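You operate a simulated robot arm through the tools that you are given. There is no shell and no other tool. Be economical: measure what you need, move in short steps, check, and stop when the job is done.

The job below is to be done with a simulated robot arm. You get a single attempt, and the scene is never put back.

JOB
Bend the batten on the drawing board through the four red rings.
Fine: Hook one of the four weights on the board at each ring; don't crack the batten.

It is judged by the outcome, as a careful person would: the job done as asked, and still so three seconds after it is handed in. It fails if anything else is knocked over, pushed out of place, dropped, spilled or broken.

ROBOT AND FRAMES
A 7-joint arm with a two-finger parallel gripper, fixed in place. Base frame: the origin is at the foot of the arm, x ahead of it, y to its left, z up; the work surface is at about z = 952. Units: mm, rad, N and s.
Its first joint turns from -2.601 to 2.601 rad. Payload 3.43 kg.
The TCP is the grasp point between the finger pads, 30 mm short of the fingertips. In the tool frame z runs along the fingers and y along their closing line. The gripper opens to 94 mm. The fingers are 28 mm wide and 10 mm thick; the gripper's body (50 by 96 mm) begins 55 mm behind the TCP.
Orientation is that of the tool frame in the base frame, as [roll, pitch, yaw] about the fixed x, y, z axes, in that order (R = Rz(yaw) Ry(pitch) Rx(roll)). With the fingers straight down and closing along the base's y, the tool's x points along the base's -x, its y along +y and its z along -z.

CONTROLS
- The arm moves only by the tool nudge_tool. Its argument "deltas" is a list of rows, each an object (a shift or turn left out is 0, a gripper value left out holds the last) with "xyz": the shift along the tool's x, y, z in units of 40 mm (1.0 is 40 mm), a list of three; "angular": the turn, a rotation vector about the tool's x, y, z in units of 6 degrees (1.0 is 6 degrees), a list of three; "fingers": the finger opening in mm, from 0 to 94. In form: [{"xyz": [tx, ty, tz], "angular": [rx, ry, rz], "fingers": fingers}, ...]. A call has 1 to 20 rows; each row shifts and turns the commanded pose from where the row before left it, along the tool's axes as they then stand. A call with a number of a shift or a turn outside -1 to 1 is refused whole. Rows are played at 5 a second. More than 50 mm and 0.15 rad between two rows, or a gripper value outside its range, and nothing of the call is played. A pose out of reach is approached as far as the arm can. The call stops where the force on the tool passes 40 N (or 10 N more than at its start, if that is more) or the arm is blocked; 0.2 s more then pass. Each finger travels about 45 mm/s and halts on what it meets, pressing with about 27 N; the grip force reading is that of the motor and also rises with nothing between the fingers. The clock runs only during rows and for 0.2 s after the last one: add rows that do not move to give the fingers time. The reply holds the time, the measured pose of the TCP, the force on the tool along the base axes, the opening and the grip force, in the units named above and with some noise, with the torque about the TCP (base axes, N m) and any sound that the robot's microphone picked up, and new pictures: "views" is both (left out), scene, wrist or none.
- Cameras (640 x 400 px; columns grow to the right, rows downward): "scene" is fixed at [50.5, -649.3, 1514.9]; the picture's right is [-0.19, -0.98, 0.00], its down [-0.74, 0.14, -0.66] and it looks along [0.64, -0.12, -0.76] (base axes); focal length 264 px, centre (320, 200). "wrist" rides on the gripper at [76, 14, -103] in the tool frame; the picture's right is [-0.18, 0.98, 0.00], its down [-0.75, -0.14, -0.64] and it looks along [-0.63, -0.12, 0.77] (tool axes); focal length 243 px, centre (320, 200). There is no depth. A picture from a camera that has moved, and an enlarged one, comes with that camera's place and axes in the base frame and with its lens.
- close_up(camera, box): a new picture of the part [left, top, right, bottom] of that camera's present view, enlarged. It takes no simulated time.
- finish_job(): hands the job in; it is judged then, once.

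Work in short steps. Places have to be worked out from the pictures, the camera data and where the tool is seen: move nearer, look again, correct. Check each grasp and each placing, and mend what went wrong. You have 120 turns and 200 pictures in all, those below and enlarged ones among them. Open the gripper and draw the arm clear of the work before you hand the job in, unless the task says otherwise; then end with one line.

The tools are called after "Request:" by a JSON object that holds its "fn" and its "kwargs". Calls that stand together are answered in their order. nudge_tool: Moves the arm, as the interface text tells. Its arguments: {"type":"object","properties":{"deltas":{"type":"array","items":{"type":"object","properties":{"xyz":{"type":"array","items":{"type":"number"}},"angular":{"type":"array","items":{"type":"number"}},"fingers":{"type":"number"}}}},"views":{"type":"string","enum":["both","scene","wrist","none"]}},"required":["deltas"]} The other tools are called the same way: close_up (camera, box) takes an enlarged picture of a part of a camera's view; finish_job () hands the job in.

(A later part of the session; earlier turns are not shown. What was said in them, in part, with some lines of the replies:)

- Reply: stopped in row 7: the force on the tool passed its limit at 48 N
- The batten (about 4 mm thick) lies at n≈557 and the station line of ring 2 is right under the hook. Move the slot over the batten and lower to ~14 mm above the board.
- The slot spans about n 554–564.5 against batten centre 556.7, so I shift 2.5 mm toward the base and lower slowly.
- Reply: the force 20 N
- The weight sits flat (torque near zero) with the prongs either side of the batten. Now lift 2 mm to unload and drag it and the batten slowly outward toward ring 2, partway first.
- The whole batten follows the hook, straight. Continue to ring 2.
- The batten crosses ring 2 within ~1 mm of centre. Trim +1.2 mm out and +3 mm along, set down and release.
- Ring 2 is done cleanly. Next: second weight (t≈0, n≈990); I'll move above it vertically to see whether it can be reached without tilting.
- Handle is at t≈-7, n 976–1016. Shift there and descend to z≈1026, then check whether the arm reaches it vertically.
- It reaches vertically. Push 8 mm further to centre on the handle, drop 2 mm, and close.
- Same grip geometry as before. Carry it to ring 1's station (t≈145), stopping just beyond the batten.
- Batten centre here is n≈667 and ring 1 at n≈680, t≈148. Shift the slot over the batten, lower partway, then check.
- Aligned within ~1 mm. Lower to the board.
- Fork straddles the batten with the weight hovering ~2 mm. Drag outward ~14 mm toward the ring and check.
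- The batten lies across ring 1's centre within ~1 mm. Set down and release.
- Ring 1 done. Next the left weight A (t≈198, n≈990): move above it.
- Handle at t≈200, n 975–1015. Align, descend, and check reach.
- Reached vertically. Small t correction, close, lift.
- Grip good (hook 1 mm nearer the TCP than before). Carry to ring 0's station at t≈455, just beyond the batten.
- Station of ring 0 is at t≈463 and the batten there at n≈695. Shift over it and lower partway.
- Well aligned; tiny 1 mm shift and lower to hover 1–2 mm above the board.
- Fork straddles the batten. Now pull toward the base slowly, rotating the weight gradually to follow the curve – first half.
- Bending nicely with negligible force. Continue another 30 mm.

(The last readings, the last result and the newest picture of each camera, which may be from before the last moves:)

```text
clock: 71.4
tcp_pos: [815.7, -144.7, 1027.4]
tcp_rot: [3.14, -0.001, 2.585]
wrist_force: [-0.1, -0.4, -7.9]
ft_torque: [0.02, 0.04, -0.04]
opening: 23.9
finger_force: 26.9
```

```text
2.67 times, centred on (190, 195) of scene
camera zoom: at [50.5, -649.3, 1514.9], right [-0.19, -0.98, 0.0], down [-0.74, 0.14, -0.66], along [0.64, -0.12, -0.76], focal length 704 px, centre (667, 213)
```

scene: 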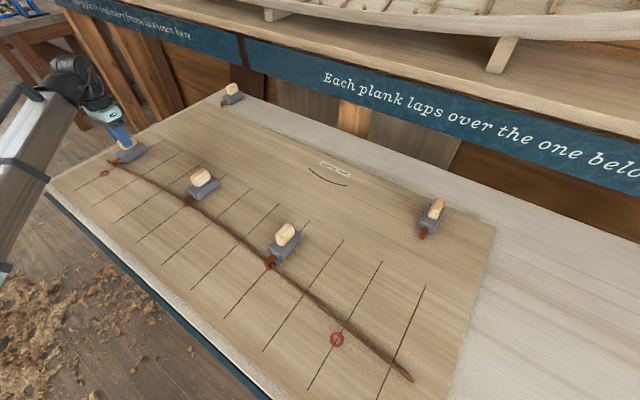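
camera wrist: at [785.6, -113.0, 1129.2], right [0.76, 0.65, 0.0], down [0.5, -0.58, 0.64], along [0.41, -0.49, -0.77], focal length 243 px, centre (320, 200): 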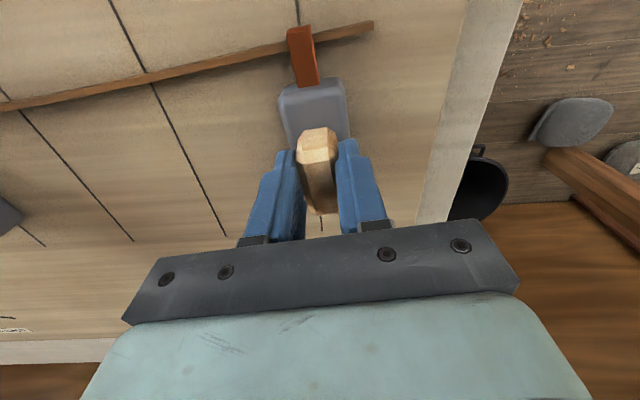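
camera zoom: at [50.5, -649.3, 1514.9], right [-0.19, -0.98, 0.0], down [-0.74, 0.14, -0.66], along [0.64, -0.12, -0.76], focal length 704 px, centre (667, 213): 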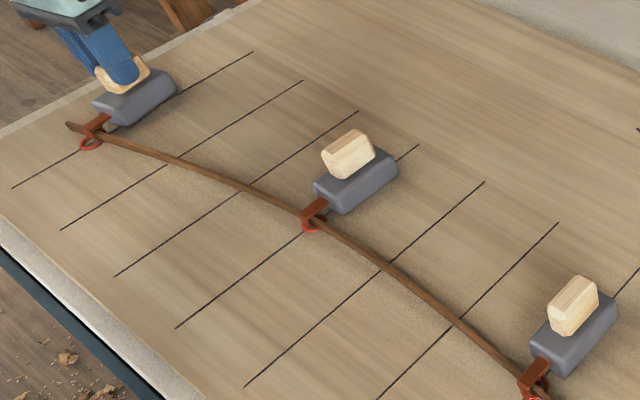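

About 10 mm remain to the ring's centre. Move that with a tiny rotation and check.

Request:
{"fn": "nudge_tool", "kwargs": {"deltas": [{"xyz": [0.09, 0.02, 0], "angular": [0, 0, -0.1]}, {"xyz": [0.09, 0.02, 0], "angular": [0, 0, -0.1]}, {"xyz": [0.075, 0.02, 0]}, {}], "views": "none"}}

Request:
{"fn": "close_up", "kwargs": {"camera": "wrist", "box": [240, 0, 400, 100]}}

```text
clock: 72.4
tcp_pos: [808.9, -136.6, 1027.4]
tcp_rot: [3.141, -0.002, 2.606]
wrist_force: [0.3, -0.1, -7.9]
ft_torque: [0.02, 0.03, 0.0]
opening: 23.7
finger_force: 27.1
```

```text
4.00 times, centred on (320, 50) of wrist
camera zoom: at [751.6, -87.5, 1130.8], right [0.66, 0.75, 0.0], down [0.58, -0.51, 0.64], along [0.48, -0.42, -0.77], focal length 970 px, centre (320, 800)
```

zoom: 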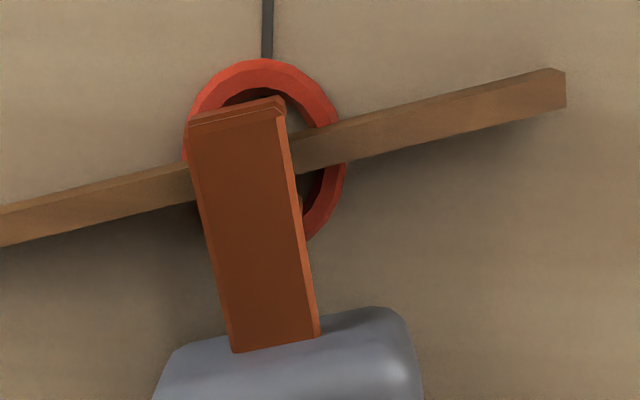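

Centred on ring 0. Set down, release gently, and check that it holds.

Request:
{"fn": "nudge_tool", "kwargs": {"deltas": [{"xyz": [0, 0, 0.04]}, {}, {"fingers": 60}, {"fingers": 60}, {"fingers": 60}, {"fingers": 60}, {"xyz": [0, 0, -0.3]}, {"xyz": [0, 0, -0.5]}, {"xyz": [0, 0, -0.6]}, {"xyz": [0, 0, -0.4]}, {}], "views": "both"}}

Request:
{"fn": "close_up", "kwargs": {"camera": "wrist", "box": [240, 0, 400, 100]}}

Request:
{"fn": "close_up", "kwargs": {"camera": "scene", "box": [70, 120, 310, 270]}}

```text
clock: 74.8
tcp_pos: [809.3, -136.7, 1099.0]
tcp_rot: [3.141, -0.004, 2.608]
wrist_force: [-0.6, -0.6, -0.5]
ft_torque: [0.0, 0.0, 0.01]
opening: 60.2
finger_force: 0.1
camera wrist: at [752.1, -86.9, 1201.8], right [0.66, 0.75, 0.0], down [0.58, -0.51, 0.64], along [0.48, -0.42, -0.77], focal length 243 px, centre (320, 200)
```

scene: 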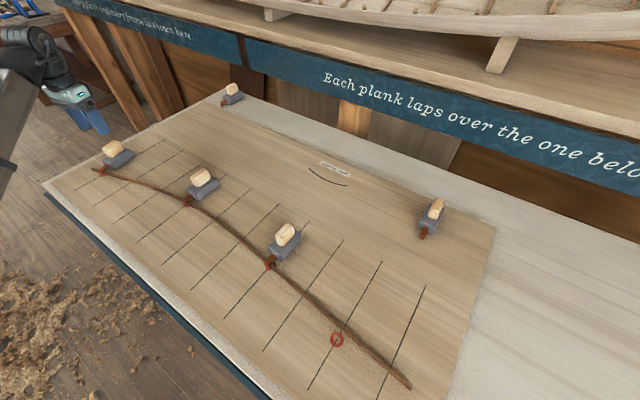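
wrist: 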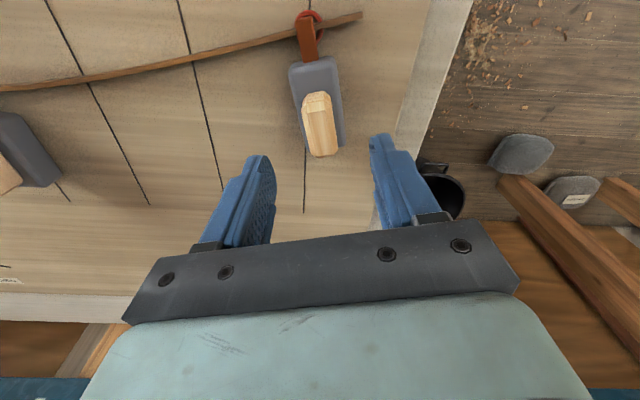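

```text
4.00 times, centred on (320, 50) of wrist
camera zoom: at [752.1, -86.9, 1201.8], right [0.66, 0.75, 0.0], down [0.58, -0.51, 0.64], along [0.48, -0.42, -0.77], focal length 970 px, centre (320, 800)
```

zoom: 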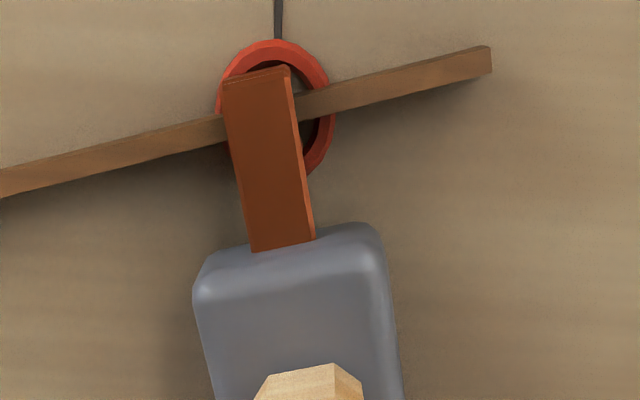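

```text
2.67 times, centred on (190, 195) of scene
camera zoom: at [50.5, -649.3, 1514.9], right [-0.19, -0.98, 0.0], down [-0.74, 0.14, -0.66], along [0.64, -0.12, -0.76], focal length 704 px, centre (667, 213)
```

zoom: 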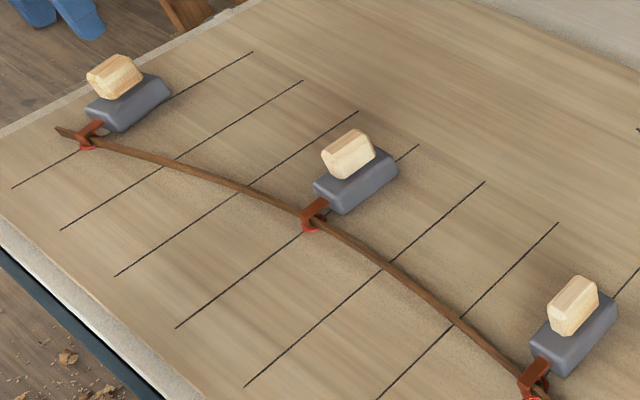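

Ring 0 holds. Now return the yaw to square and travel to the far-right weight D.

Request:
{"fn": "nudge_tool", "kwargs": {"deltas": [{"xyz": [-0.2, 0, -0.3], "angular": [0, 0, 0.6]}, {"xyz": [-0.3, 0, -0.3], "angular": [0, 0, 0.6]}, {"xyz": [-0.3, 0, -0.2], "angular": [0, 0, 0.6]}, {"xyz": [-0.3, -0.2, 0], "angular": [0, 0, 0.62]}, {"xyz": [-0.1, -0.5, 0]}, {"xyz": [-0.1, -0.7, 0]}, {"xyz": [-0.1, -0.8, 0]}, {"xyz": [-0.1, -0.8, 0]}, {"xyz": [-0.1, -0.8, 0]}, {"xyz": [-0.1, -0.8, 0]}, {"xyz": [-0.1, -0.8, 0]}, {"xyz": [-0.1, -0.8, 0]}, {"xyz": [-0.1, -0.8, 0]}, {"xyz": [-0.1, -0.8, 0]}, {"xyz": [-0.1, -0.8, 0]}, {"xyz": [-0.1, -0.8, 0]}, {"xyz": [-0.1, -0.8, 0]}, {"xyz": [-0.1, -0.6, 0]}, {"xyz": [0, -0.3, 0]}, {}], "views": "none"}}

```text
clock: 79.0
tcp_pos: [568.5, -517.0, 1131.3]
tcp_rot: [-3.14, 0.002, 2.355]
wrist_force: [12.9, -1.1, -22.0]
ft_torque: [-1.32, 0.3, -0.76]
opening: 60.1
finger_force: 0.0
```

The reading shows a force of ~25 N at rest; I'll look before moving on.

Request:
{"fn": "nudge_tool", "kwargs": {"deltas": [{}, {}], "views": "both"}}

```text
clock: 79.6
tcp_pos: [567.6, -516.2, 1130.4]
tcp_rot: [-3.14, -0.001, 2.356]
wrist_force: [3.2, -9.0, -22.1]
ft_torque: [-0.13, -0.8, 0.31]
opening: 60.1
finger_force: 0.0
camera wrist: at [525.4, -453.0, 1233.4], right [0.83, 0.56, 0.0], down [0.43, -0.63, 0.64], along [0.36, -0.53, -0.77], focal length 243 px, centre (320, 200)
```

scene: 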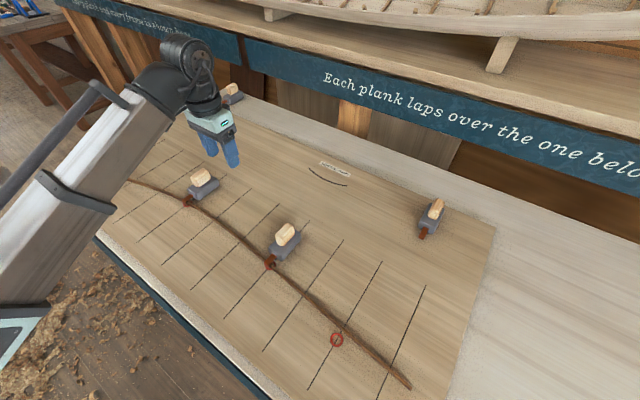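
wrist: 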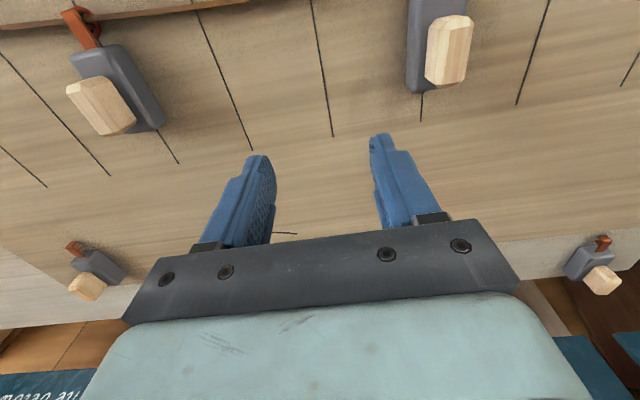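

No visible contact. Wait a moment and re-read the force, and zoom on the gripper.

Request:
{"fn": "nudge_tool", "kwargs": {"deltas": [{}, {}, {}, {}], "views": "none"}}

Request:
{"fn": "close_up", "kwargs": {"camera": "scene", "box": [120, 30, 280, 130]}}

Request:
{"fn": "close_up", "kwargs": {"camera": "scene", "box": [0, 0, 200, 125]}}

```text
clock: 80.6
tcp_pos: [569.8, -515.4, 1132.3]
tcp_rot: [-3.139, -0.001, 2.351]
wrist_force: [2.8, -9.2, -19.6]
ft_torque: [-0.1, -0.78, 0.33]
opening: 59.8
finger_force: 0.1
```

```text
4.00 times, centred on (200, 80) of scene
camera zoom: at [50.5, -649.3, 1514.9], right [-0.19, -0.98, 0.0], down [-0.74, 0.14, -0.66], along [0.64, -0.12, -0.76], focal length 1056 px, centre (800, 680)
```

zoom: 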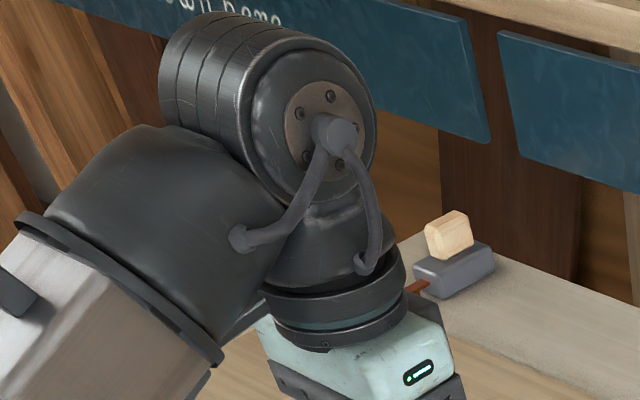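

```text
3.20 times, centred on (100, 62) of scene
camera zoom: at [50.5, -649.3, 1514.9], right [-0.19, -0.98, 0.0], down [-0.74, 0.14, -0.66], along [0.64, -0.12, -0.76], focal length 844 px, centre (1024, 640)
```

zoom: 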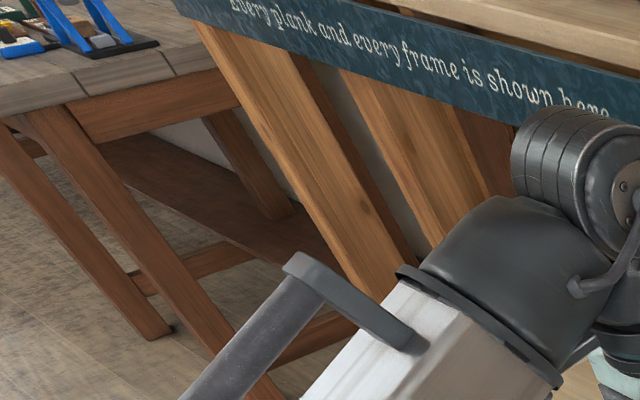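

The push is from above/inboard: the hand seems to be touching the arm's own forearm because it is folded (high and close in). I'll move outward and down a little to relieve it.

Request:
{"fn": "nudge_tool", "kwargs": {"deltas": [{"xyz": [-0.1, 0, 0.15]}, {"xyz": [-0.3, 0, 0.25]}, {"xyz": [-0.5, 0, 0.2]}, {"xyz": [-0.5, 0, 0]}, {"xyz": [-0.3, 0, 0]}, {}, {}], "views": "none"}}

```text
clock: 82.2
tcp_pos: [616.7, -563.7, 1106.0]
tcp_rot: [-3.142, 0.0, 2.354]
wrist_force: [0.0, -0.2, 0.1]
ft_torque: [0.01, 0.0, -0.01]
opening: 59.8
finger_force: 0.0
```

Force gone. Continue to the right toward weight D, staying further out.

Request:
{"fn": "nudge_tool", "kwargs": {"deltas": [{"xyz": [0, -0.3, 0]}, {"xyz": [0, -0.5, 0]}, {"xyz": [-0.05, -0.7, 0]}, {"xyz": [-0.05, -0.7, 0]}, {"xyz": [-0.05, -0.7, 0]}, {"xyz": [-0.05, -0.7, 0]}, {"xyz": [-0.05, -0.7, 0]}, {"xyz": [-0.05, -0.7, 0]}, {"xyz": [-0.05, -0.7, 0]}, {"xyz": [-0.05, -0.7, 0]}, {"xyz": [-0.05, -0.7, 0]}, {"xyz": [-0.05, -0.7, 0]}, {"xyz": [-0.05, -0.7, 0]}, {"xyz": [-0.05, -0.7, 0]}, {"xyz": [-0.05, -0.7, 0]}, {"xyz": [0, -0.7, 0]}, {"xyz": [0, -0.7, 0]}, {"xyz": [0, -0.5, 0]}, {"xyz": [0, -0.3, 0]}, {}], "views": "both"}}

```text
clock: 86.4
tcp_pos: [291.0, -923.3, 1107.3]
tcp_rot: [-3.14, 0.0, 2.353]
wrist_force: [0.5, 0.8, -0.3]
ft_torque: [0.02, -0.01, 0.0]
opening: 59.8
finger_force: 0.1
camera wrist: at [248.1, -860.9, 1210.0], right [0.83, 0.56, 0.0], down [0.43, -0.63, 0.64], along [0.36, -0.53, -0.77], focal length 243 px, centre (320, 200)
```

scene: 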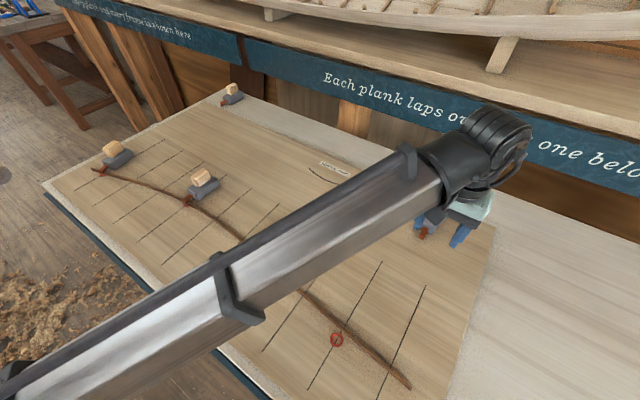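
wrist: 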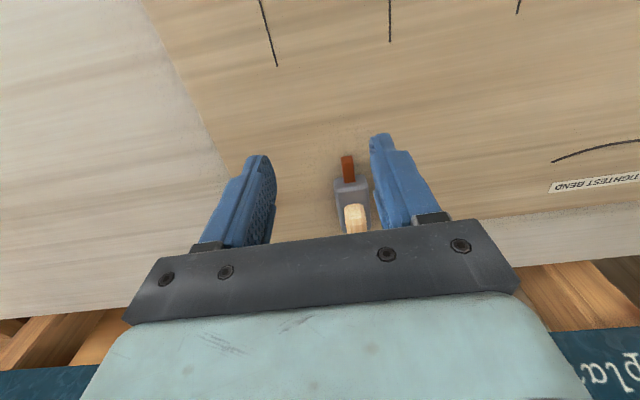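

Weight D is at t≈-430, n≈975–1015 (1080 mm out). I tilt the tool outward 36° and move out over it.

Request:
{"fn": "nudge_tool", "kwargs": {"deltas": [{"angular": [0, -0.6, 0]}, {"angular": [0, -0.9, 0]}, {"angular": [0, -0.9, 0]}, {"angular": [0, -0.9, 0]}, {"angular": [0, -0.9, 0]}, {"angular": [0, -0.9, 0]}, {"angular": [0, -0.9, 0]}, {"xyz": [-0.3, 0.1, 0.22]}, {"xyz": [-0.4, 0.1, 0.29]}, {"xyz": [-0.4, 0.1, 0.29]}, {"xyz": [-0.4, 0.1, 0.29]}, {"xyz": [-0.4, 0, 0.29]}, {"xyz": [-0.2, 0, 0.15]}, {}, {}], "views": "both"}}

```text
clock: 89.6
tcp_pos: [376.2, -987.6, 1107.4]
tcp_rot: [-3.139, 0.629, 2.353]
wrist_force: [-0.1, -0.1, 0.5]
ft_torque: [-0.02, 0.0, 0.01]
opening: 60.0
finger_force: 0.1
camera wrist: at [302.1, -892.5, 1146.1], right [0.8, 0.59, 0.11], down [0.06, -0.26, 0.96], along [0.59, -0.77, -0.25], focal length 243 px, centre (320, 200)
```

scene: 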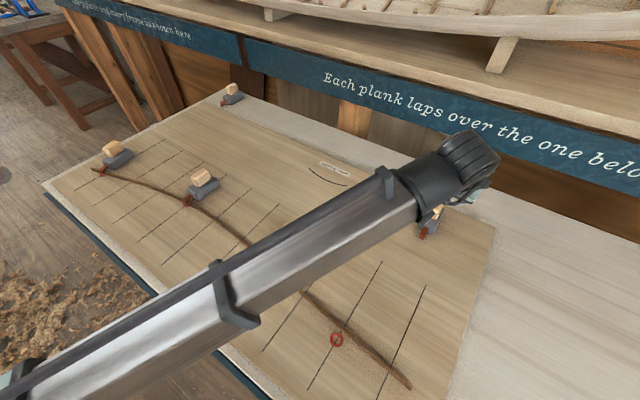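
wrist: 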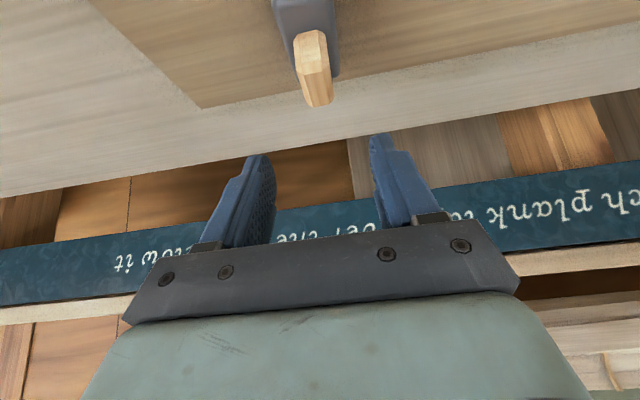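

Reached. Now descend along a slant to z≈1028, n≈985.

Request:
{"fn": "nudge_tool", "kwargs": {"deltas": [{"xyz": [0.1, 0.03, 0.3]}, {"xyz": [0.15, 0, 0.4]}, {"xyz": [0.15, 0, 0.4]}, {"xyz": [0.15, 0, 0.4]}, {"xyz": [0.12, 0, 0.25]}, {"xyz": [0.07, 0, 0.15]}, {}], "views": "wrist"}}

Request:
{"fn": "close_up", "kwargs": {"camera": "scene", "box": [390, 160, 486, 250]}}

```text
clock: 91.2
tcp_pos: [391.2, -1001.7, 1027.8]
tcp_rot: [-3.14, 0.629, 2.354]
wrist_force: [0.0, -0.1, -0.4]
ft_torque: [0.0, 0.0, 0.02]
opening: 60.1
finger_force: 0.1
camera wrist: at [315.5, -906.4, 1066.8], right [0.8, 0.59, 0.11], down [0.06, -0.26, 0.96], along [0.59, -0.77, -0.25], focal length 243 px, centre (320, 200)
```

wrist: 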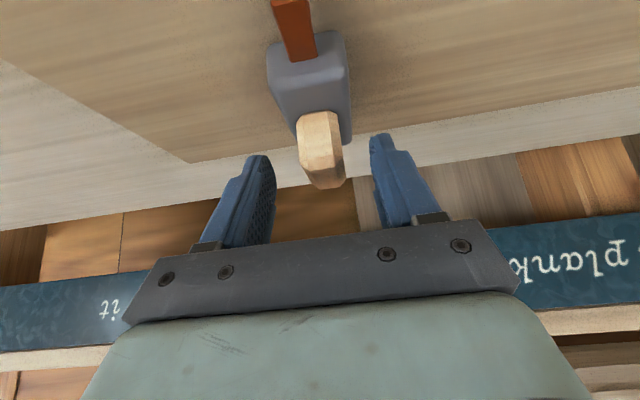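

```text
4.44 times, centred on (438, 205) of scene
camera zoom: at [50.5, -649.3, 1514.9], right [-0.19, -0.98, 0.0], down [-0.74, 0.14, -0.66], along [0.64, -0.12, -0.76], focal length 1173 px, centre (-204, 178)
```

zoom: 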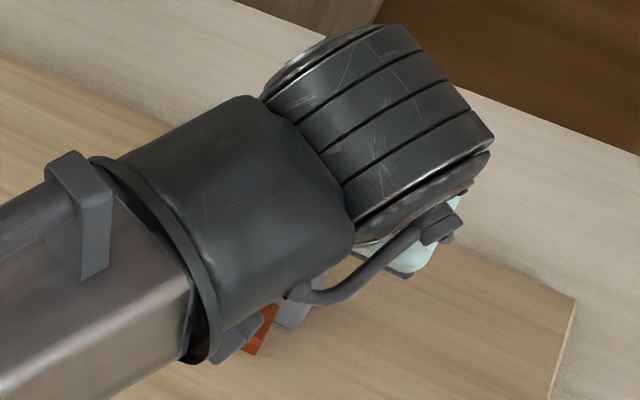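

Handle centred between the fingers. Close and lift vertically ~60 mm.

Request:
{"fn": "nudge_tool", "kwargs": {"deltas": [{"fingers": 10}, {"fingers": 10}, {"fingers": 10}, {"fingers": 10}, {"fingers": 10}, {"fingers": 10}], "views": "none"}}

Request:
{"fn": "nudge_tool", "kwargs": {"deltas": [{"xyz": [-0.06, 0, -0.08]}, {"xyz": [-0.12, 0, -0.16]}, {"xyz": [-0.18, 0, -0.25]}, {"xyz": [-0.18, 0, -0.25]}, {"xyz": [-0.18, 0, -0.25]}, {"xyz": [-0.12, 0, -0.16]}, {}], "views": "wrist"}}

```text
clock: 92.6
tcp_pos: [390.6, -1002.1, 1029.1]
tcp_rot: [-3.139, 0.628, 2.354]
wrist_force: [2.6, 1.2, 2.4]
ft_torque: [0.24, 0.01, -0.02]
opening: 23.6
finger_force: 27.2
```

```text
clock: 94.2
tcp_pos: [391.6, -999.1, 1084.5]
tcp_rot: [-3.141, 0.627, 2.353]
wrist_force: [0.7, 0.2, -6.6]
ft_torque: [0.08, 0.04, -0.01]
opening: 23.8
finger_force: 26.4
camera wrist: at [316.3, -904.6, 1123.2], right [0.8, 0.59, 0.11], down [0.06, -0.26, 0.96], along [0.59, -0.77, -0.25], focal length 243 px, centre (320, 200)
```

wrist: 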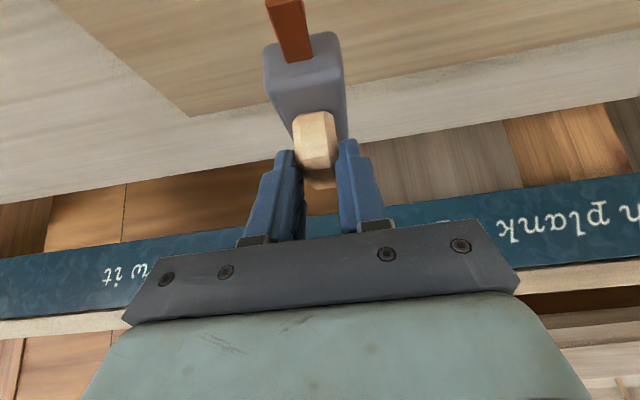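

Lifted securely. Bring it inward to n≈860, lower near the board.

Request:
{"fn": "nudge_tool", "kwargs": {"deltas": [{"xyz": [0.2, 0.1, -0.15]}, {"xyz": [0.4, 0.2, -0.29]}, {"xyz": [0.5, 0.25, -0.36]}, {"xyz": [0.5, 0.25, -0.36]}, {"xyz": [0.4, 0.25, -0.29]}, {"xyz": [0.3, 0.19, -0.22]}, {"xyz": [0.19, 0.1, -0.14]}, {}, {"xyz": [0.18, 0, 0.25]}, {"xyz": [0.18, 0, 0.25]}, {"xyz": [0.18, 0, 0.25]}, {"xyz": [0.15, 0, 0.2]}, {"xyz": [0.06, 0, 0.08]}, {}], "views": "wrist"}}

```text
clock: 97.2
tcp_pos: [345.1, -875.4, 1033.0]
tcp_rot: [-3.14, 0.626, 2.353]
wrist_force: [-0.5, -0.5, -7.6]
ft_torque: [0.04, 0.07, -0.01]
opening: 23.7
finger_force: 26.6
camera wrist: at [268.4, -780.4, 1070.8], right [0.8, 0.59, 0.11], down [0.06, -0.26, 0.96], along [0.59, -0.77, -0.25], focal length 243 px, centre (320, 200)
```

wrist: 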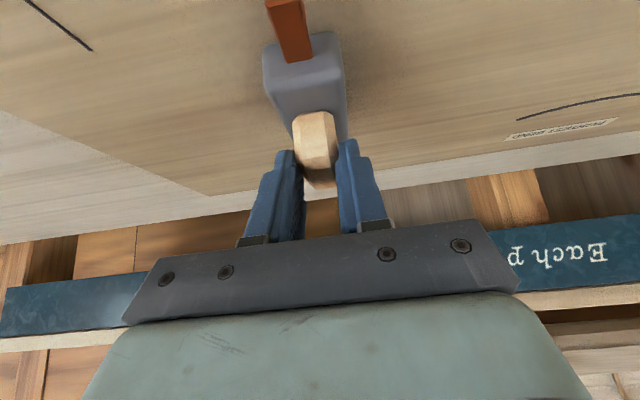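

4 mm more; lower until contact.

Request:
{"fn": "nudge_tool", "kwargs": {"deltas": [{"xyz": [0.025, 0, 0.035]}, {"xyz": [0.025, 0, 0.035]}, {"xyz": [0.015, 0, 0.02]}, {}], "views": "none"}}

```text
clock: 98.2
tcp_pos: [343.8, -875.0, 1029.8]
tcp_rot: [-3.139, 0.626, 2.354]
wrist_force: [0.5, 0.0, -7.9]
ft_torque: [0.07, 0.07, -0.01]
opening: 23.8
finger_force: 26.9
```

Request:
{"fn": "nudge_tool", "kwargs": {"deltas": [{"xyz": [0.015, 0, 0.02]}, {"xyz": [0.012, 0, 0.016]}, {}], "views": "none"}}

```text
clock: 99.0
tcp_pos: [341.6, -874.6, 1029.2]
tcp_rot: [-3.14, 0.631, 2.354]
wrist_force: [4.5, -0.3, 4.9]
ft_torque: [0.17, 0.02, -0.02]
opening: 23.8
finger_force: 26.7
```

Resting on the board. Open, rise, and return to vertical above the handle.

Request:
{"fn": "nudge_tool", "kwargs": {"deltas": [{"fingers": 62}, {"fingers": 62}, {"fingers": 62}, {"fingers": 62}, {"xyz": [-0.2, 0, -0.3]}, {"xyz": [-0.3, 0, -0.4]}, {"xyz": [-0.28, 0, -0.36]}, {"angular": [0, 0.6, 0]}, {"angular": [0, 0.9, 0]}, {"angular": [0, 0.9, 0]}, {"angular": [0, 0.9, 0]}, {"angular": [0, 0.9, 0]}, {"angular": [0, 0.9, 0]}, {"angular": [0, 0.9, 0]}, {"xyz": [-0.3, 0, 0]}, {}], "views": "wrist"}}

Request:
{"fn": "close_up", "kwargs": {"camera": "wrist", "box": [220, 50, 420, 175]}}

```text
clock: 102.4
tcp_pos: [351.0, -883.9, 1080.6]
tcp_rot: [-3.14, -0.001, 2.353]
wrist_force: [-0.2, 0.1, 0.1]
ft_torque: [0.02, 0.02, 0.02]
opening: 61.8
finger_force: 0.1
camera wrist: at [308.8, -821.2, 1183.5], right [0.83, 0.56, 0.0], down [0.43, -0.63, 0.64], along [0.36, -0.53, -0.77], focal length 243 px, centre (320, 200)
```

wrist: 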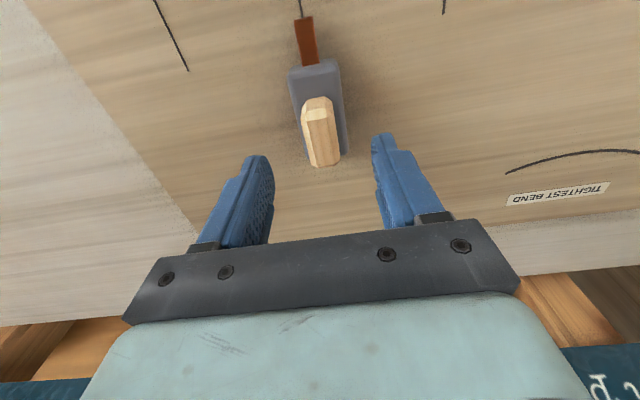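

```text
3.20 times, centred on (320, 112) of wrist
camera zoom: at [308.8, -821.2, 1183.5], right [0.83, 0.56, 0.0], down [0.43, -0.63, 0.64], along [0.36, -0.53, -0.77], focal length 776 px, centre (320, 480)
```

zoom: 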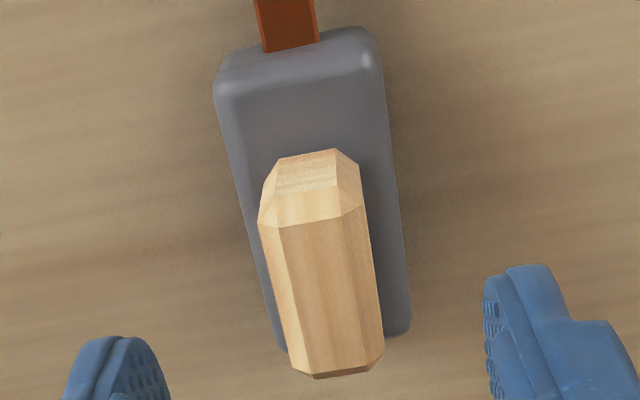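

Geometry matches the earlier regrip. Descend, grip, lift 42 mm and check the hook.

Request:
{"fn": "nudge_tool", "kwargs": {"deltas": [{"xyz": [0, 0, 0.4]}, {"xyz": [0, 0, 0.4]}, {"xyz": [0, 0, 0.4]}, {"xyz": [0, 0, 0.16]}, {"fingers": 10}, {"fingers": 10}, {"fingers": 10}, {"fingers": 10}, {"fingers": 10}, {"fingers": 10}], "views": "none"}}

Request:
{"fn": "nudge_tool", "kwargs": {"deltas": [{"xyz": [0, 0, -0.15]}, {"xyz": [0, 0, -0.3]}, {"xyz": [0, 0, -0.3]}, {"xyz": [0, 0, -0.3]}, {}], "views": "none"}}

Request:
{"fn": "close_up", "kwargs": {"camera": "wrist", "box": [240, 0, 400, 100]}}

```text
clock: 104.6
tcp_pos: [350.1, -885.0, 1026.8]
tcp_rot: [3.141, 0.0, 2.351]
wrist_force: [1.8, 1.6, -0.2]
ft_torque: [0.12, -0.09, 0.02]
opening: 23.7
finger_force: 26.7
```

```text
clock: 105.8
tcp_pos: [351.9, -885.4, 1067.2]
tcp_rot: [-3.141, -0.003, 2.353]
wrist_force: [-0.7, -0.2, -7.4]
ft_torque: [0.0, 0.04, -0.02]
opening: 23.8
finger_force: 27.5
```

```text
4.00 times, centred on (320, 50) of wrist
camera zoom: at [309.3, -821.9, 1169.9], right [0.83, 0.56, 0.0], down [0.43, -0.63, 0.64], along [0.36, -0.53, -0.77], focal length 970 px, centre (320, 800)
```

zoom: 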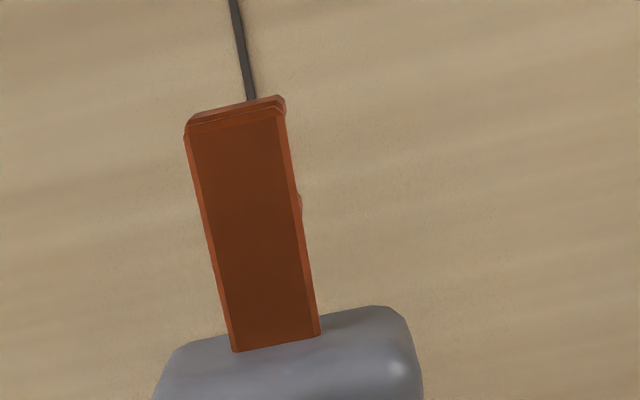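

Good grip. Carry inward along the station toward ring 3 and pre-rotate ~6° to match the batten's slope there.

Request:
{"fn": "nudge_tool", "kwargs": {"deltas": [{"xyz": [0.25, 0, 0]}, {"xyz": [0.5, 0, 0]}, {"xyz": [0.5, 0, 0]}, {"xyz": [0.5, 0, 0]}, {"xyz": [0.5, 0, 0]}, {"xyz": [0.5, 0, 0]}, {"xyz": [0.5, -0.03, 0]}, {"xyz": [0.5, -0.03, 0]}, {"xyz": [0.3, -0.03, 0], "angular": [0, 0, 0.5]}, {"angular": [0, 0, 0.55]}, {}], "views": "both"}}

Request:
{"fn": "close_up", "kwargs": {"camera": "wrist", "box": [240, 0, 400, 100]}}

```text
clock: 108.2
tcp_pos: [234.6, -771.5, 1068.3]
tcp_rot: [-3.141, -0.003, 2.239]
wrist_force: [-0.2, -0.7, -6.9]
ft_torque: [-0.02, 0.04, -0.01]
opening: 23.9
finger_force: 26.7
camera wrist: at [198.9, -704.4, 1170.4], right [0.88, 0.47, 0.0], down [0.36, -0.68, 0.64], along [0.3, -0.57, -0.77], focal length 243 px, centre (320, 200)
```

scene: 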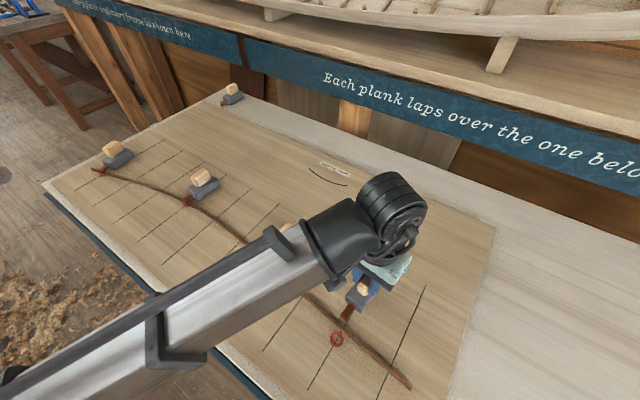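
wrist: 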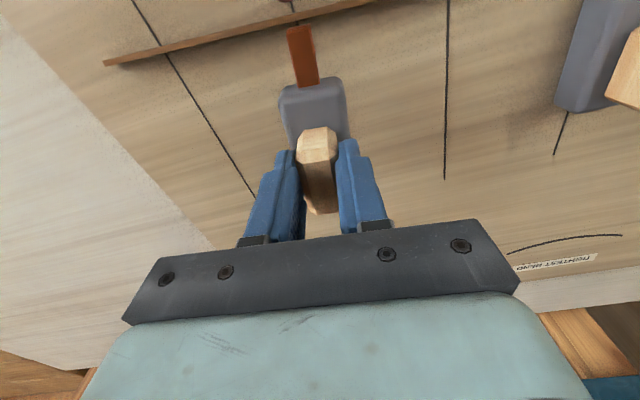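

```text
4.00 times, centred on (320, 50) of wrist
camera zoom: at [198.9, -704.4, 1170.4], right [0.88, 0.47, 0.0], down [0.36, -0.68, 0.64], along [0.3, -0.57, -0.77], focal length 970 px, centre (320, 800)
```

zoom: 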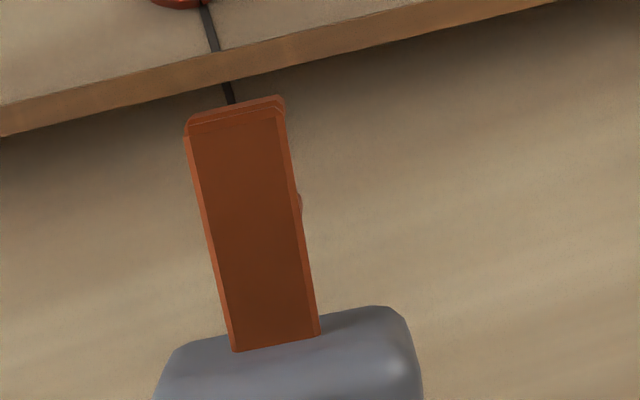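

Batten is 12 mm further toward base than the slot. Shift, lower partway and check.

Request:
{"fn": "nudge_tool", "kwargs": {"deltas": [{"xyz": [0.15, -0.03, 0]}, {"xyz": [0.15, -0.03, 0.2]}, {"xyz": [0, 0, 0.25]}, {"xyz": [0, 0, 0.22]}, {}], "views": "none"}}

Request:
{"fn": "close_up", "kwargs": {"camera": "wrist", "box": [240, 0, 400, 100]}}

```text
clock: 109.4
tcp_pos: [223.9, -765.7, 1040.7]
tcp_rot: [-3.141, 0.001, 2.243]
wrist_force: [0.4, 0.6, -7.3]
ft_torque: [0.02, 0.01, 0.02]
opening: 23.9
finger_force: 26.8
```

```text
4.00 times, centred on (320, 50) of wrist
camera zoom: at [188.3, -697.3, 1143.1], right [0.88, 0.47, 0.0], down [0.36, -0.68, 0.64], along [0.3, -0.57, -0.77], focal length 970 px, centre (320, 800)
```

zoom: 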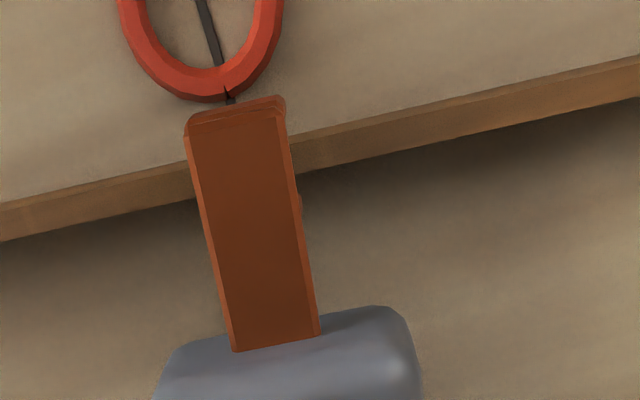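

Back off 1.2 mm and lower to hover.

Request:
{"fn": "nudge_tool", "kwargs": {"deltas": [{"xyz": [-0.03, 0, 0]}, {"xyz": [0, 0, 0.1]}, {"xyz": [0, 0, 0.1]}, {"xyz": [0, 0, 0.1]}, {"xyz": [0, 0, 0.02]}, {}], "views": "none"}}

Request:
{"fn": "close_up", "kwargs": {"camera": "wrist", "box": [240, 0, 400, 100]}}

Request:
{"fn": "close_up", "kwargs": {"camera": "scene", "box": [290, 280, 386, 340]}}

```text
clock: 110.8
tcp_pos: [225.0, -763.6, 1028.3]
tcp_rot: [-3.139, -0.001, 2.242]
wrist_force: [0.3, 0.0, -6.2]
ft_torque: [0.06, 0.04, 0.02]
opening: 23.8
finger_force: 26.9
```

```text
4.00 times, centred on (320, 50) of wrist
camera zoom: at [190.9, -696.6, 1131.0], right [0.88, 0.47, 0.0], down [0.36, -0.68, 0.64], along [0.3, -0.57, -0.77], focal length 970 px, centre (320, 800)
```

zoom: 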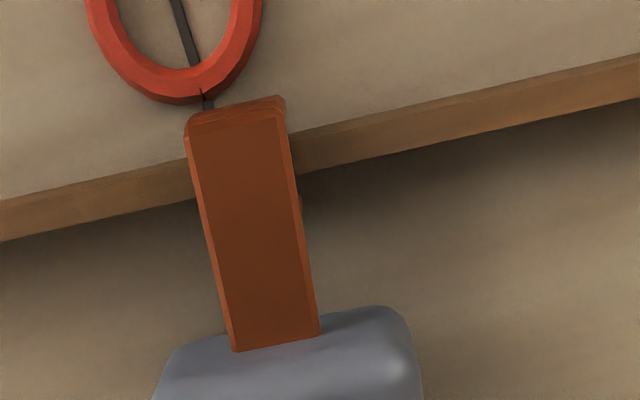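

```text
6.67 times, centred on (338, 310) of scene
camera zoom: at [50.5, -649.3, 1514.9], right [-0.19, -0.98, 0.0], down [-0.74, 0.14, -0.66], along [0.64, -0.12, -0.76], focal length 1759 px, centre (200, -533)
```

zoom: 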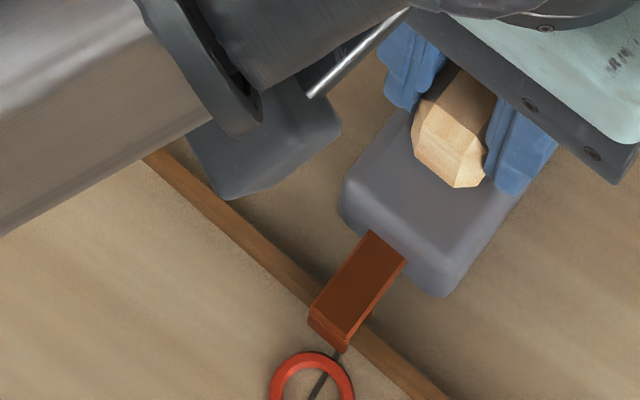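

Fork is straddling the batten. Pull toward the base ~18 mm with rotation to follow the slope, then check against the ring.

Request:
{"fn": "nudge_tool", "kwargs": {"deltas": [{"xyz": [0.09, -0.06, 0], "angular": [0, 0, 0.2]}, {"xyz": [0.09, -0.06, 0], "angular": [0, 0, 0.2]}, {"xyz": [0.09, -0.06, 0], "angular": [0, 0, 0.2]}, {"xyz": [0.09, -0.06, 0], "angular": [0, 0, 0.2]}, {"xyz": [0.09, -0.06, 0], "angular": [0, 0, 0.2]}, {}], "views": "none"}}

Request:
{"fn": "close_up", "kwargs": {"camera": "wrist", "box": [240, 0, 400, 100]}}

```text
clock: 112.2
tcp_pos: [206.3, -757.8, 1028.5]
tcp_rot: [-3.139, 0.0, 2.137]
wrist_force: [-0.3, 0.0, -7.1]
ft_torque: [0.07, 0.04, -0.05]
opening: 24.1
finger_force: 26.9
```

```text
4.00 times, centred on (320, 50) of wrist
camera zoom: at [178.1, -686.9, 1130.3], right [0.93, 0.37, 0.0], down [0.29, -0.71, 0.64], along [0.24, -0.6, -0.77], focal length 970 px, centre (320, 800)
```

zoom: 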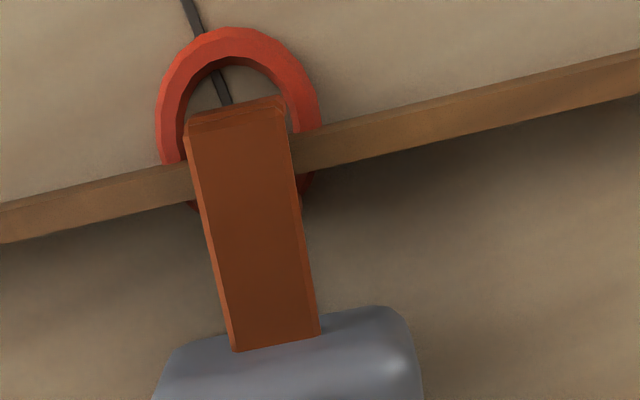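

4.8 mm remain; move that and recheck.

Request:
{"fn": "nudge_tool", "kwargs": {"deltas": [{"xyz": [0.06, 0, 0], "angular": [0, 0, 0.05]}, {"xyz": [0.06, -0.01, 0], "angular": [0, 0, 0.05]}, {}], "views": "none"}}

Request:
{"fn": "close_up", "kwargs": {"camera": "wrist", "box": [240, 0, 400, 100]}}

```text
clock: 113.0
tcp_pos: [201.7, -753.5, 1028.3]
tcp_rot: [-3.14, -0.001, 2.129]
wrist_force: [0.8, 0.2, -7.6]
ft_torque: [0.03, 0.03, -0.02]
opening: 23.7
finger_force: 27.2
```

```text
4.00 times, centred on (320, 50) of wrist
camera zoom: at [174.8, -682.9, 1131.2], right [0.93, 0.36, 0.0], down [0.28, -0.71, 0.64], along [0.23, -0.6, -0.77], focal length 970 px, centre (320, 800)
```

zoom: 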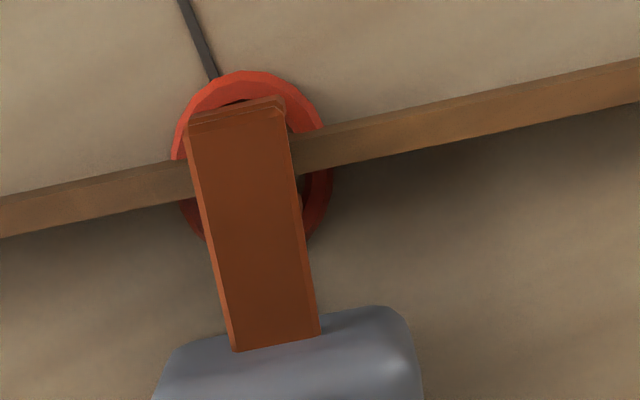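

Centred on ring 3. Set down and release, then lift clear.

Request:
{"fn": "nudge_tool", "kwargs": {"deltas": [{"xyz": [0, 0, 0.045]}, {}, {"fingers": 60}, {"fingers": 60}, {"fingers": 60}, {"fingers": 60}, {"xyz": [0, 0, -0.3]}, {"xyz": [0, 0, -0.5]}, {"xyz": [0, 0, -0.6]}, {"xyz": [0, 0, -0.4]}, {}], "views": "both"}}

Request:
{"fn": "close_up", "kwargs": {"camera": "wrist", "box": [240, 0, 400, 100]}}

```text
clock: 115.4
tcp_pos: [203.2, -752.4, 1099.6]
tcp_rot: [-3.14, 0.0, 2.126]
wrist_force: [-0.1, -0.5, 0.1]
ft_torque: [-0.02, 0.01, 0.04]
opening: 60.0
finger_force: 0.0
camera wrist: at [175.4, -681.7, 1201.7], right [0.93, 0.36, 0.0], down [0.28, -0.71, 0.64], along [0.23, -0.6, -0.77], focal length 243 px, centre (320, 200)
```

scene: 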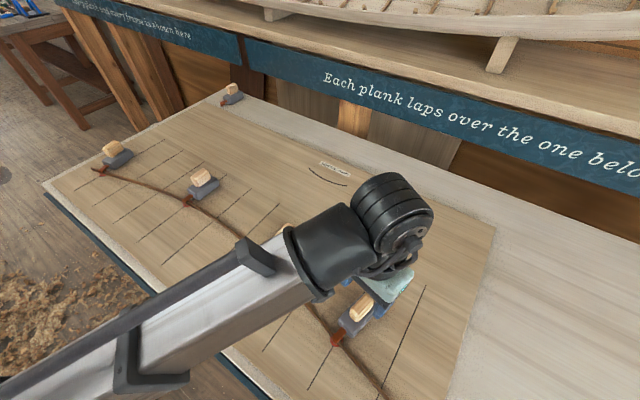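
wrist: 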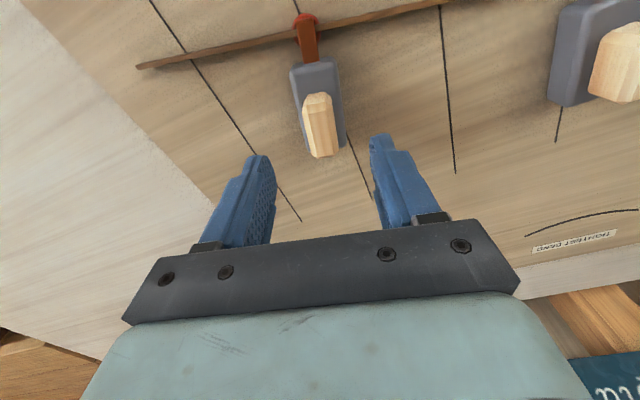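

```text
4.00 times, centred on (320, 50) of wrist
camera zoom: at [175.4, -681.7, 1201.7], right [0.93, 0.36, 0.0], down [0.28, -0.71, 0.64], along [0.23, -0.6, -0.77], focal length 970 px, centre (320, 800)
```

zoom: 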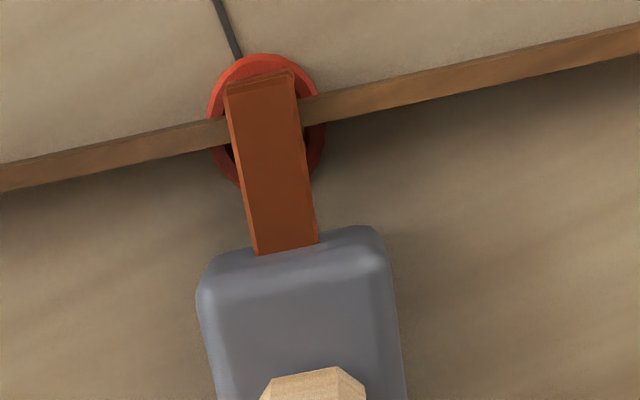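

Ring 3 holds. Draw the arm clear to the right/out and inspect all four.

Request:
{"fn": "nudge_tool", "kwargs": {"deltas": [{"xyz": [-0.2, -0.2, -0.1]}, {"xyz": [-0.4, -0.4, -0.1]}, {"xyz": [-0.5, -0.5, 0]}, {"xyz": [-0.5, -0.5, 0]}, {"xyz": [-0.5, -0.6, 0]}, {"xyz": [-0.4, -0.6, 0]}, {"xyz": [-0.2, -0.6, 0]}, {"xyz": [0, -0.6, 0]}, {"xyz": [0, -0.6, 0]}, {"xyz": [0, -0.5, 0]}, {"xyz": [0, -0.3, 0]}, {}], "views": "scene"}}

Request:
{"fn": "close_up", "kwargs": {"camera": "scene", "box": [80, 140, 240, 240]}}

Request:
{"fn": "close_up", "kwargs": {"camera": "scene", "box": [220, 230, 380, 330]}}

```text
clock: 118.0
tcp_pos: [76.2, -960.0, 1106.2]
tcp_rot: [3.141, 0.0, 2.127]
wrist_force: [0.1, 0.1, -0.4]
ft_torque: [-0.01, 0.01, -0.02]
opening: 59.9
finger_force: 0.0
```

scene: 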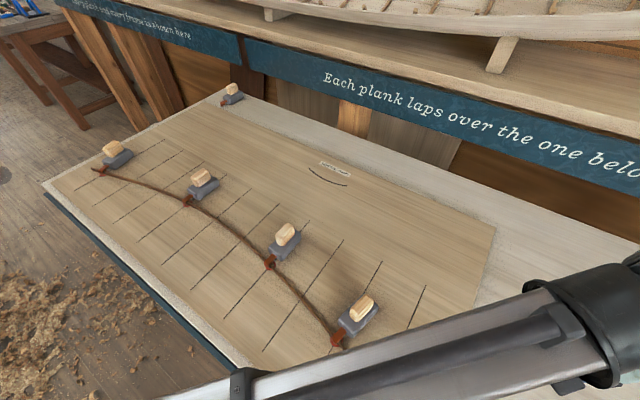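

```text
4.00 times, centred on (160, 190) of scene
camera zoom: at [50.5, -649.3, 1514.9], right [-0.19, -0.98, 0.0], down [-0.74, 0.14, -0.66], along [0.64, -0.12, -0.76], focal length 1056 px, centre (960, 240)
```

zoom: 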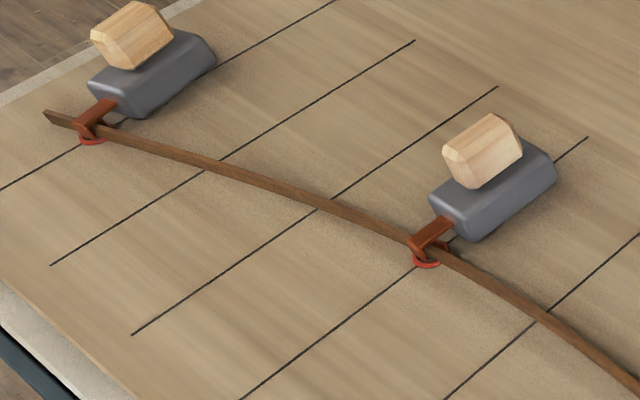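

```text
4.00 times, centred on (300, 280) of scene
camera zoom: at [50.5, -649.3, 1514.9], right [-0.19, -0.98, 0.0], down [-0.74, 0.14, -0.66], along [0.64, -0.12, -0.76], focal length 1056 px, centre (400, -120)
```

zoom: 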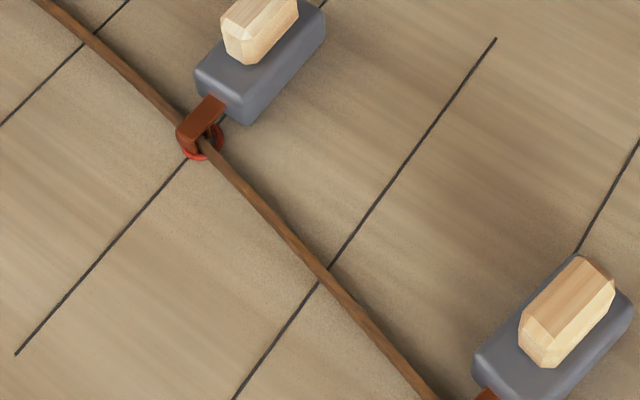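

All four hooks sit on their rings in the scene view. For certainty I'll look straight down at the two middle rings from above once more.

Request:
{"fn": "nudge_tool", "kwargs": {"deltas": [{"xyz": [0, 0.2, 0], "angular": [0, 0, -0.7]}, {"xyz": [0, 0.4, 0], "angular": [0, 0, -0.7]}, {"xyz": [0, 0.6, 0], "angular": [0, 0, -0.78]}, {"xyz": [0, 0.7, 0]}, {"xyz": [0, 0.7, 0]}, {"xyz": [0, 0.7, 0]}, {"xyz": [0, 0.7, 0]}, {"xyz": [0, 0.7, 0]}, {"xyz": [0, 0.7, 0]}, {"xyz": [0, 0.7, 0]}, {"xyz": [0, 0.7, 0]}, {"xyz": [0, 0.7, 0]}, {"xyz": [0, 0.7, 0]}, {"xyz": [0, 0.7, 0]}, {"xyz": [0, 0.7, 0]}, {"xyz": [0, 0.7, 0]}, {"xyz": [0, 0.5, 0]}, {"xyz": [0, 0.3, 0]}, {}], "views": "wrist"}}

Request:
{"fn": "close_up", "kwargs": {"camera": "wrist", "box": [160, 0, 480, 200]}}

```text
clock: 122.0
tcp_pos: [394.6, -649.6, 1106.2]
tcp_rot: [-3.14, 0.002, 2.356]
wrist_force: [0.1, -0.4, -0.8]
ft_torque: [0.04, 0.05, 0.02]
opening: 60.1
finger_force: 0.0
camera wrist: at [352.5, -586.2, 1209.1], right [0.83, 0.56, 0.0], down [0.43, -0.63, 0.64], along [0.36, -0.53, -0.77], focal length 243 px, centre (320, 200)
```

wrist: 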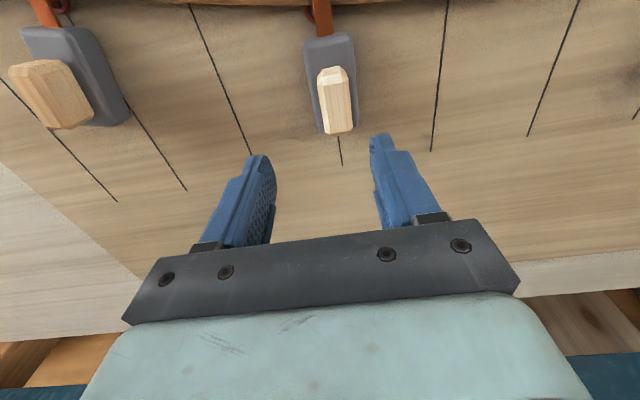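

```text
2.00 times, centred on (320, 100) of wrist
camera zoom: at [352.5, -586.2, 1209.1], right [0.83, 0.56, 0.0], down [0.43, -0.63, 0.64], along [0.36, -0.53, -0.77], focal length 485 px, centre (320, 400)
```

zoom: 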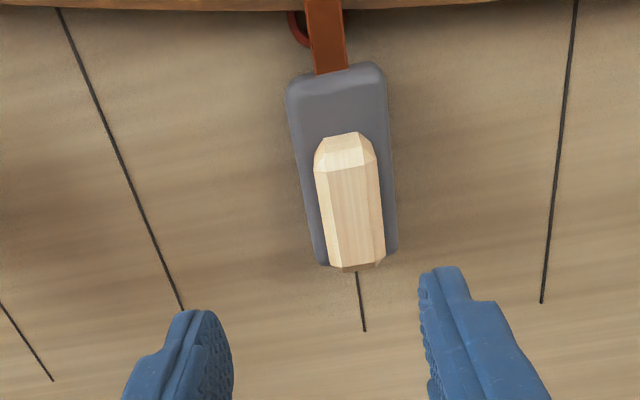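

Move 22 mm inward to bring ring 2 fully in view.

Request:
{"fn": "nudge_tool", "kwargs": {"deltas": [{"xyz": [0.25, -0.1, 0.1]}, {"xyz": [0.35, -0.1, 0.1]}, {"xyz": [0.2, 0, 0]}, {}], "views": "none"}}

Request:
{"fn": "close_up", "kwargs": {"camera": "wrist", "box": [240, 0, 400, 100]}}

```text
clock: 123.0
tcp_pos: [368.6, -631.7, 1098.3]
tcp_rot: [-3.138, 0.0, 2.355]
wrist_force: [0.7, -0.7, 1.0]
ft_torque: [-0.01, 0.01, -0.01]
opening: 60.0
finger_force: 0.0
```

```text
4.00 times, centred on (320, 50) of wrist
camera zoom: at [324.6, -569.8, 1200.7], right [0.83, 0.56, 0.0], down [0.43, -0.63, 0.64], along [0.36, -0.53, -0.77], focal length 970 px, centre (320, 800)
```

zoom: 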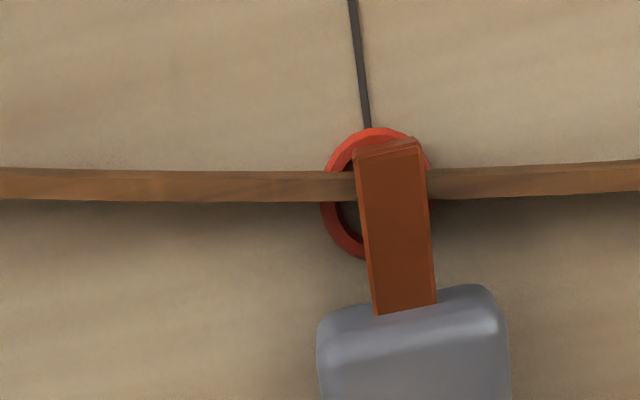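

Ring 2: batten about 2 mm from centre, well inside the ring. Check ring 1 as well.

Request:
{"fn": "nudge_tool", "kwargs": {"deltas": [{"xyz": [-0.2, 0.2, 0]}, {"xyz": [-0.3, 0.4, 0]}, {"xyz": [0, 0.6, 0]}, {"xyz": [0, 0.7, 0]}, {"xyz": [0, 0.7, 0]}, {"xyz": [0, 0.7, 0]}, {"xyz": [0, 0.7, 0]}, {"xyz": [0, 0.7, 0]}, {"xyz": [0, 0.7, 0]}, {"xyz": [0, 0.7, 0]}, {"xyz": [0, 0.7, 0]}, {"xyz": [0, 0.5, 0]}, {"xyz": [0, 0.4, 0]}, {"xyz": [0, 0.2, 0]}, {}], "views": "none"}}

Request:
{"fn": "close_up", "kwargs": {"camera": "wrist", "box": [240, 0, 400, 100]}}

```text
clock: 126.2
tcp_pos: [604.8, -424.4, 1098.5]
tcp_rot: [-3.14, -0.001, 2.354]
wrist_force: [0.3, -0.7, 0.5]
ft_torque: [-0.03, 0.01, -0.03]
opening: 59.7
finger_force: 0.1
```

```text
4.00 times, centred on (320, 50) of wrist
camera zoom: at [561.9, -361.6, 1201.1], right [0.83, 0.56, 0.0], down [0.43, -0.63, 0.64], along [0.36, -0.53, -0.77], focal length 970 px, centre (320, 800)
```

zoom: 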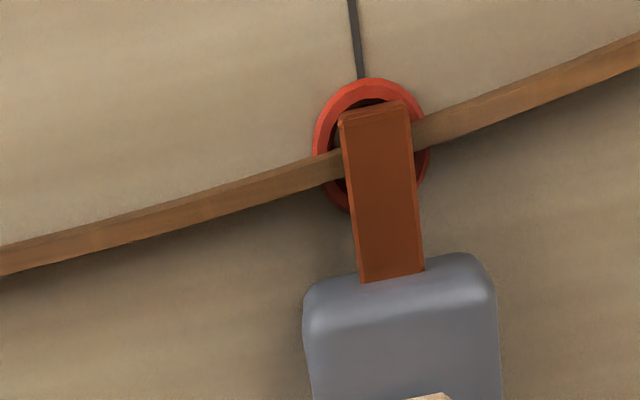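

Ring 1 is centred too. Draw the arm clear outward and up, then hand in.

Request:
{"fn": "nudge_tool", "kwargs": {"deltas": [{"xyz": [-0.3, 0, 0]}, {"xyz": [-0.6, 0, 0]}, {"xyz": [-0.7, 0, 0]}, {"xyz": [-0.7, 0, -0.2]}, {"xyz": [-0.7, 0, -0.3]}, {"xyz": [-0.6, 0, -0.4]}, {"xyz": [-0.3, 0, -0.3]}, {}, {}], "views": "scene"}}

```text
clock: 128.2
tcp_pos: [714.7, -534.4, 1146.6]
tcp_rot: [-3.14, 0.0, 2.355]
wrist_force: [0.2, -0.4, 0.5]
ft_torque: [0.0, -0.05, -0.05]
opening: 59.9
finger_force: 0.1
```

scene: 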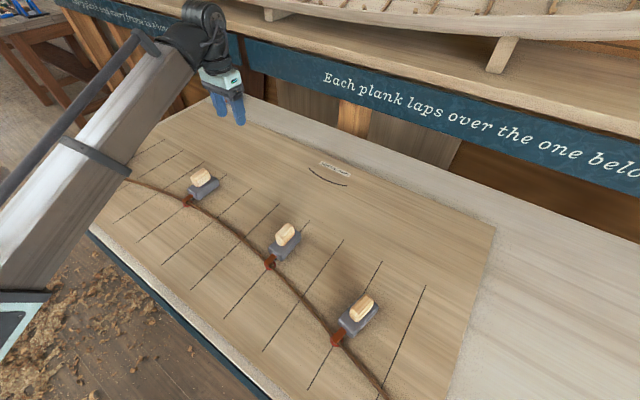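

The gripper is open and clear of the work. All four weights stand at their rings, so I'm handing the job in.

Request:
{"fn": "finish_job", "kwargs": {}}

```text
The job is handed in.
```

The batten is bent through all four red rings, with one weight hooked at each. It runs within about 2 mm of each ring's centre, and I saw no crack.
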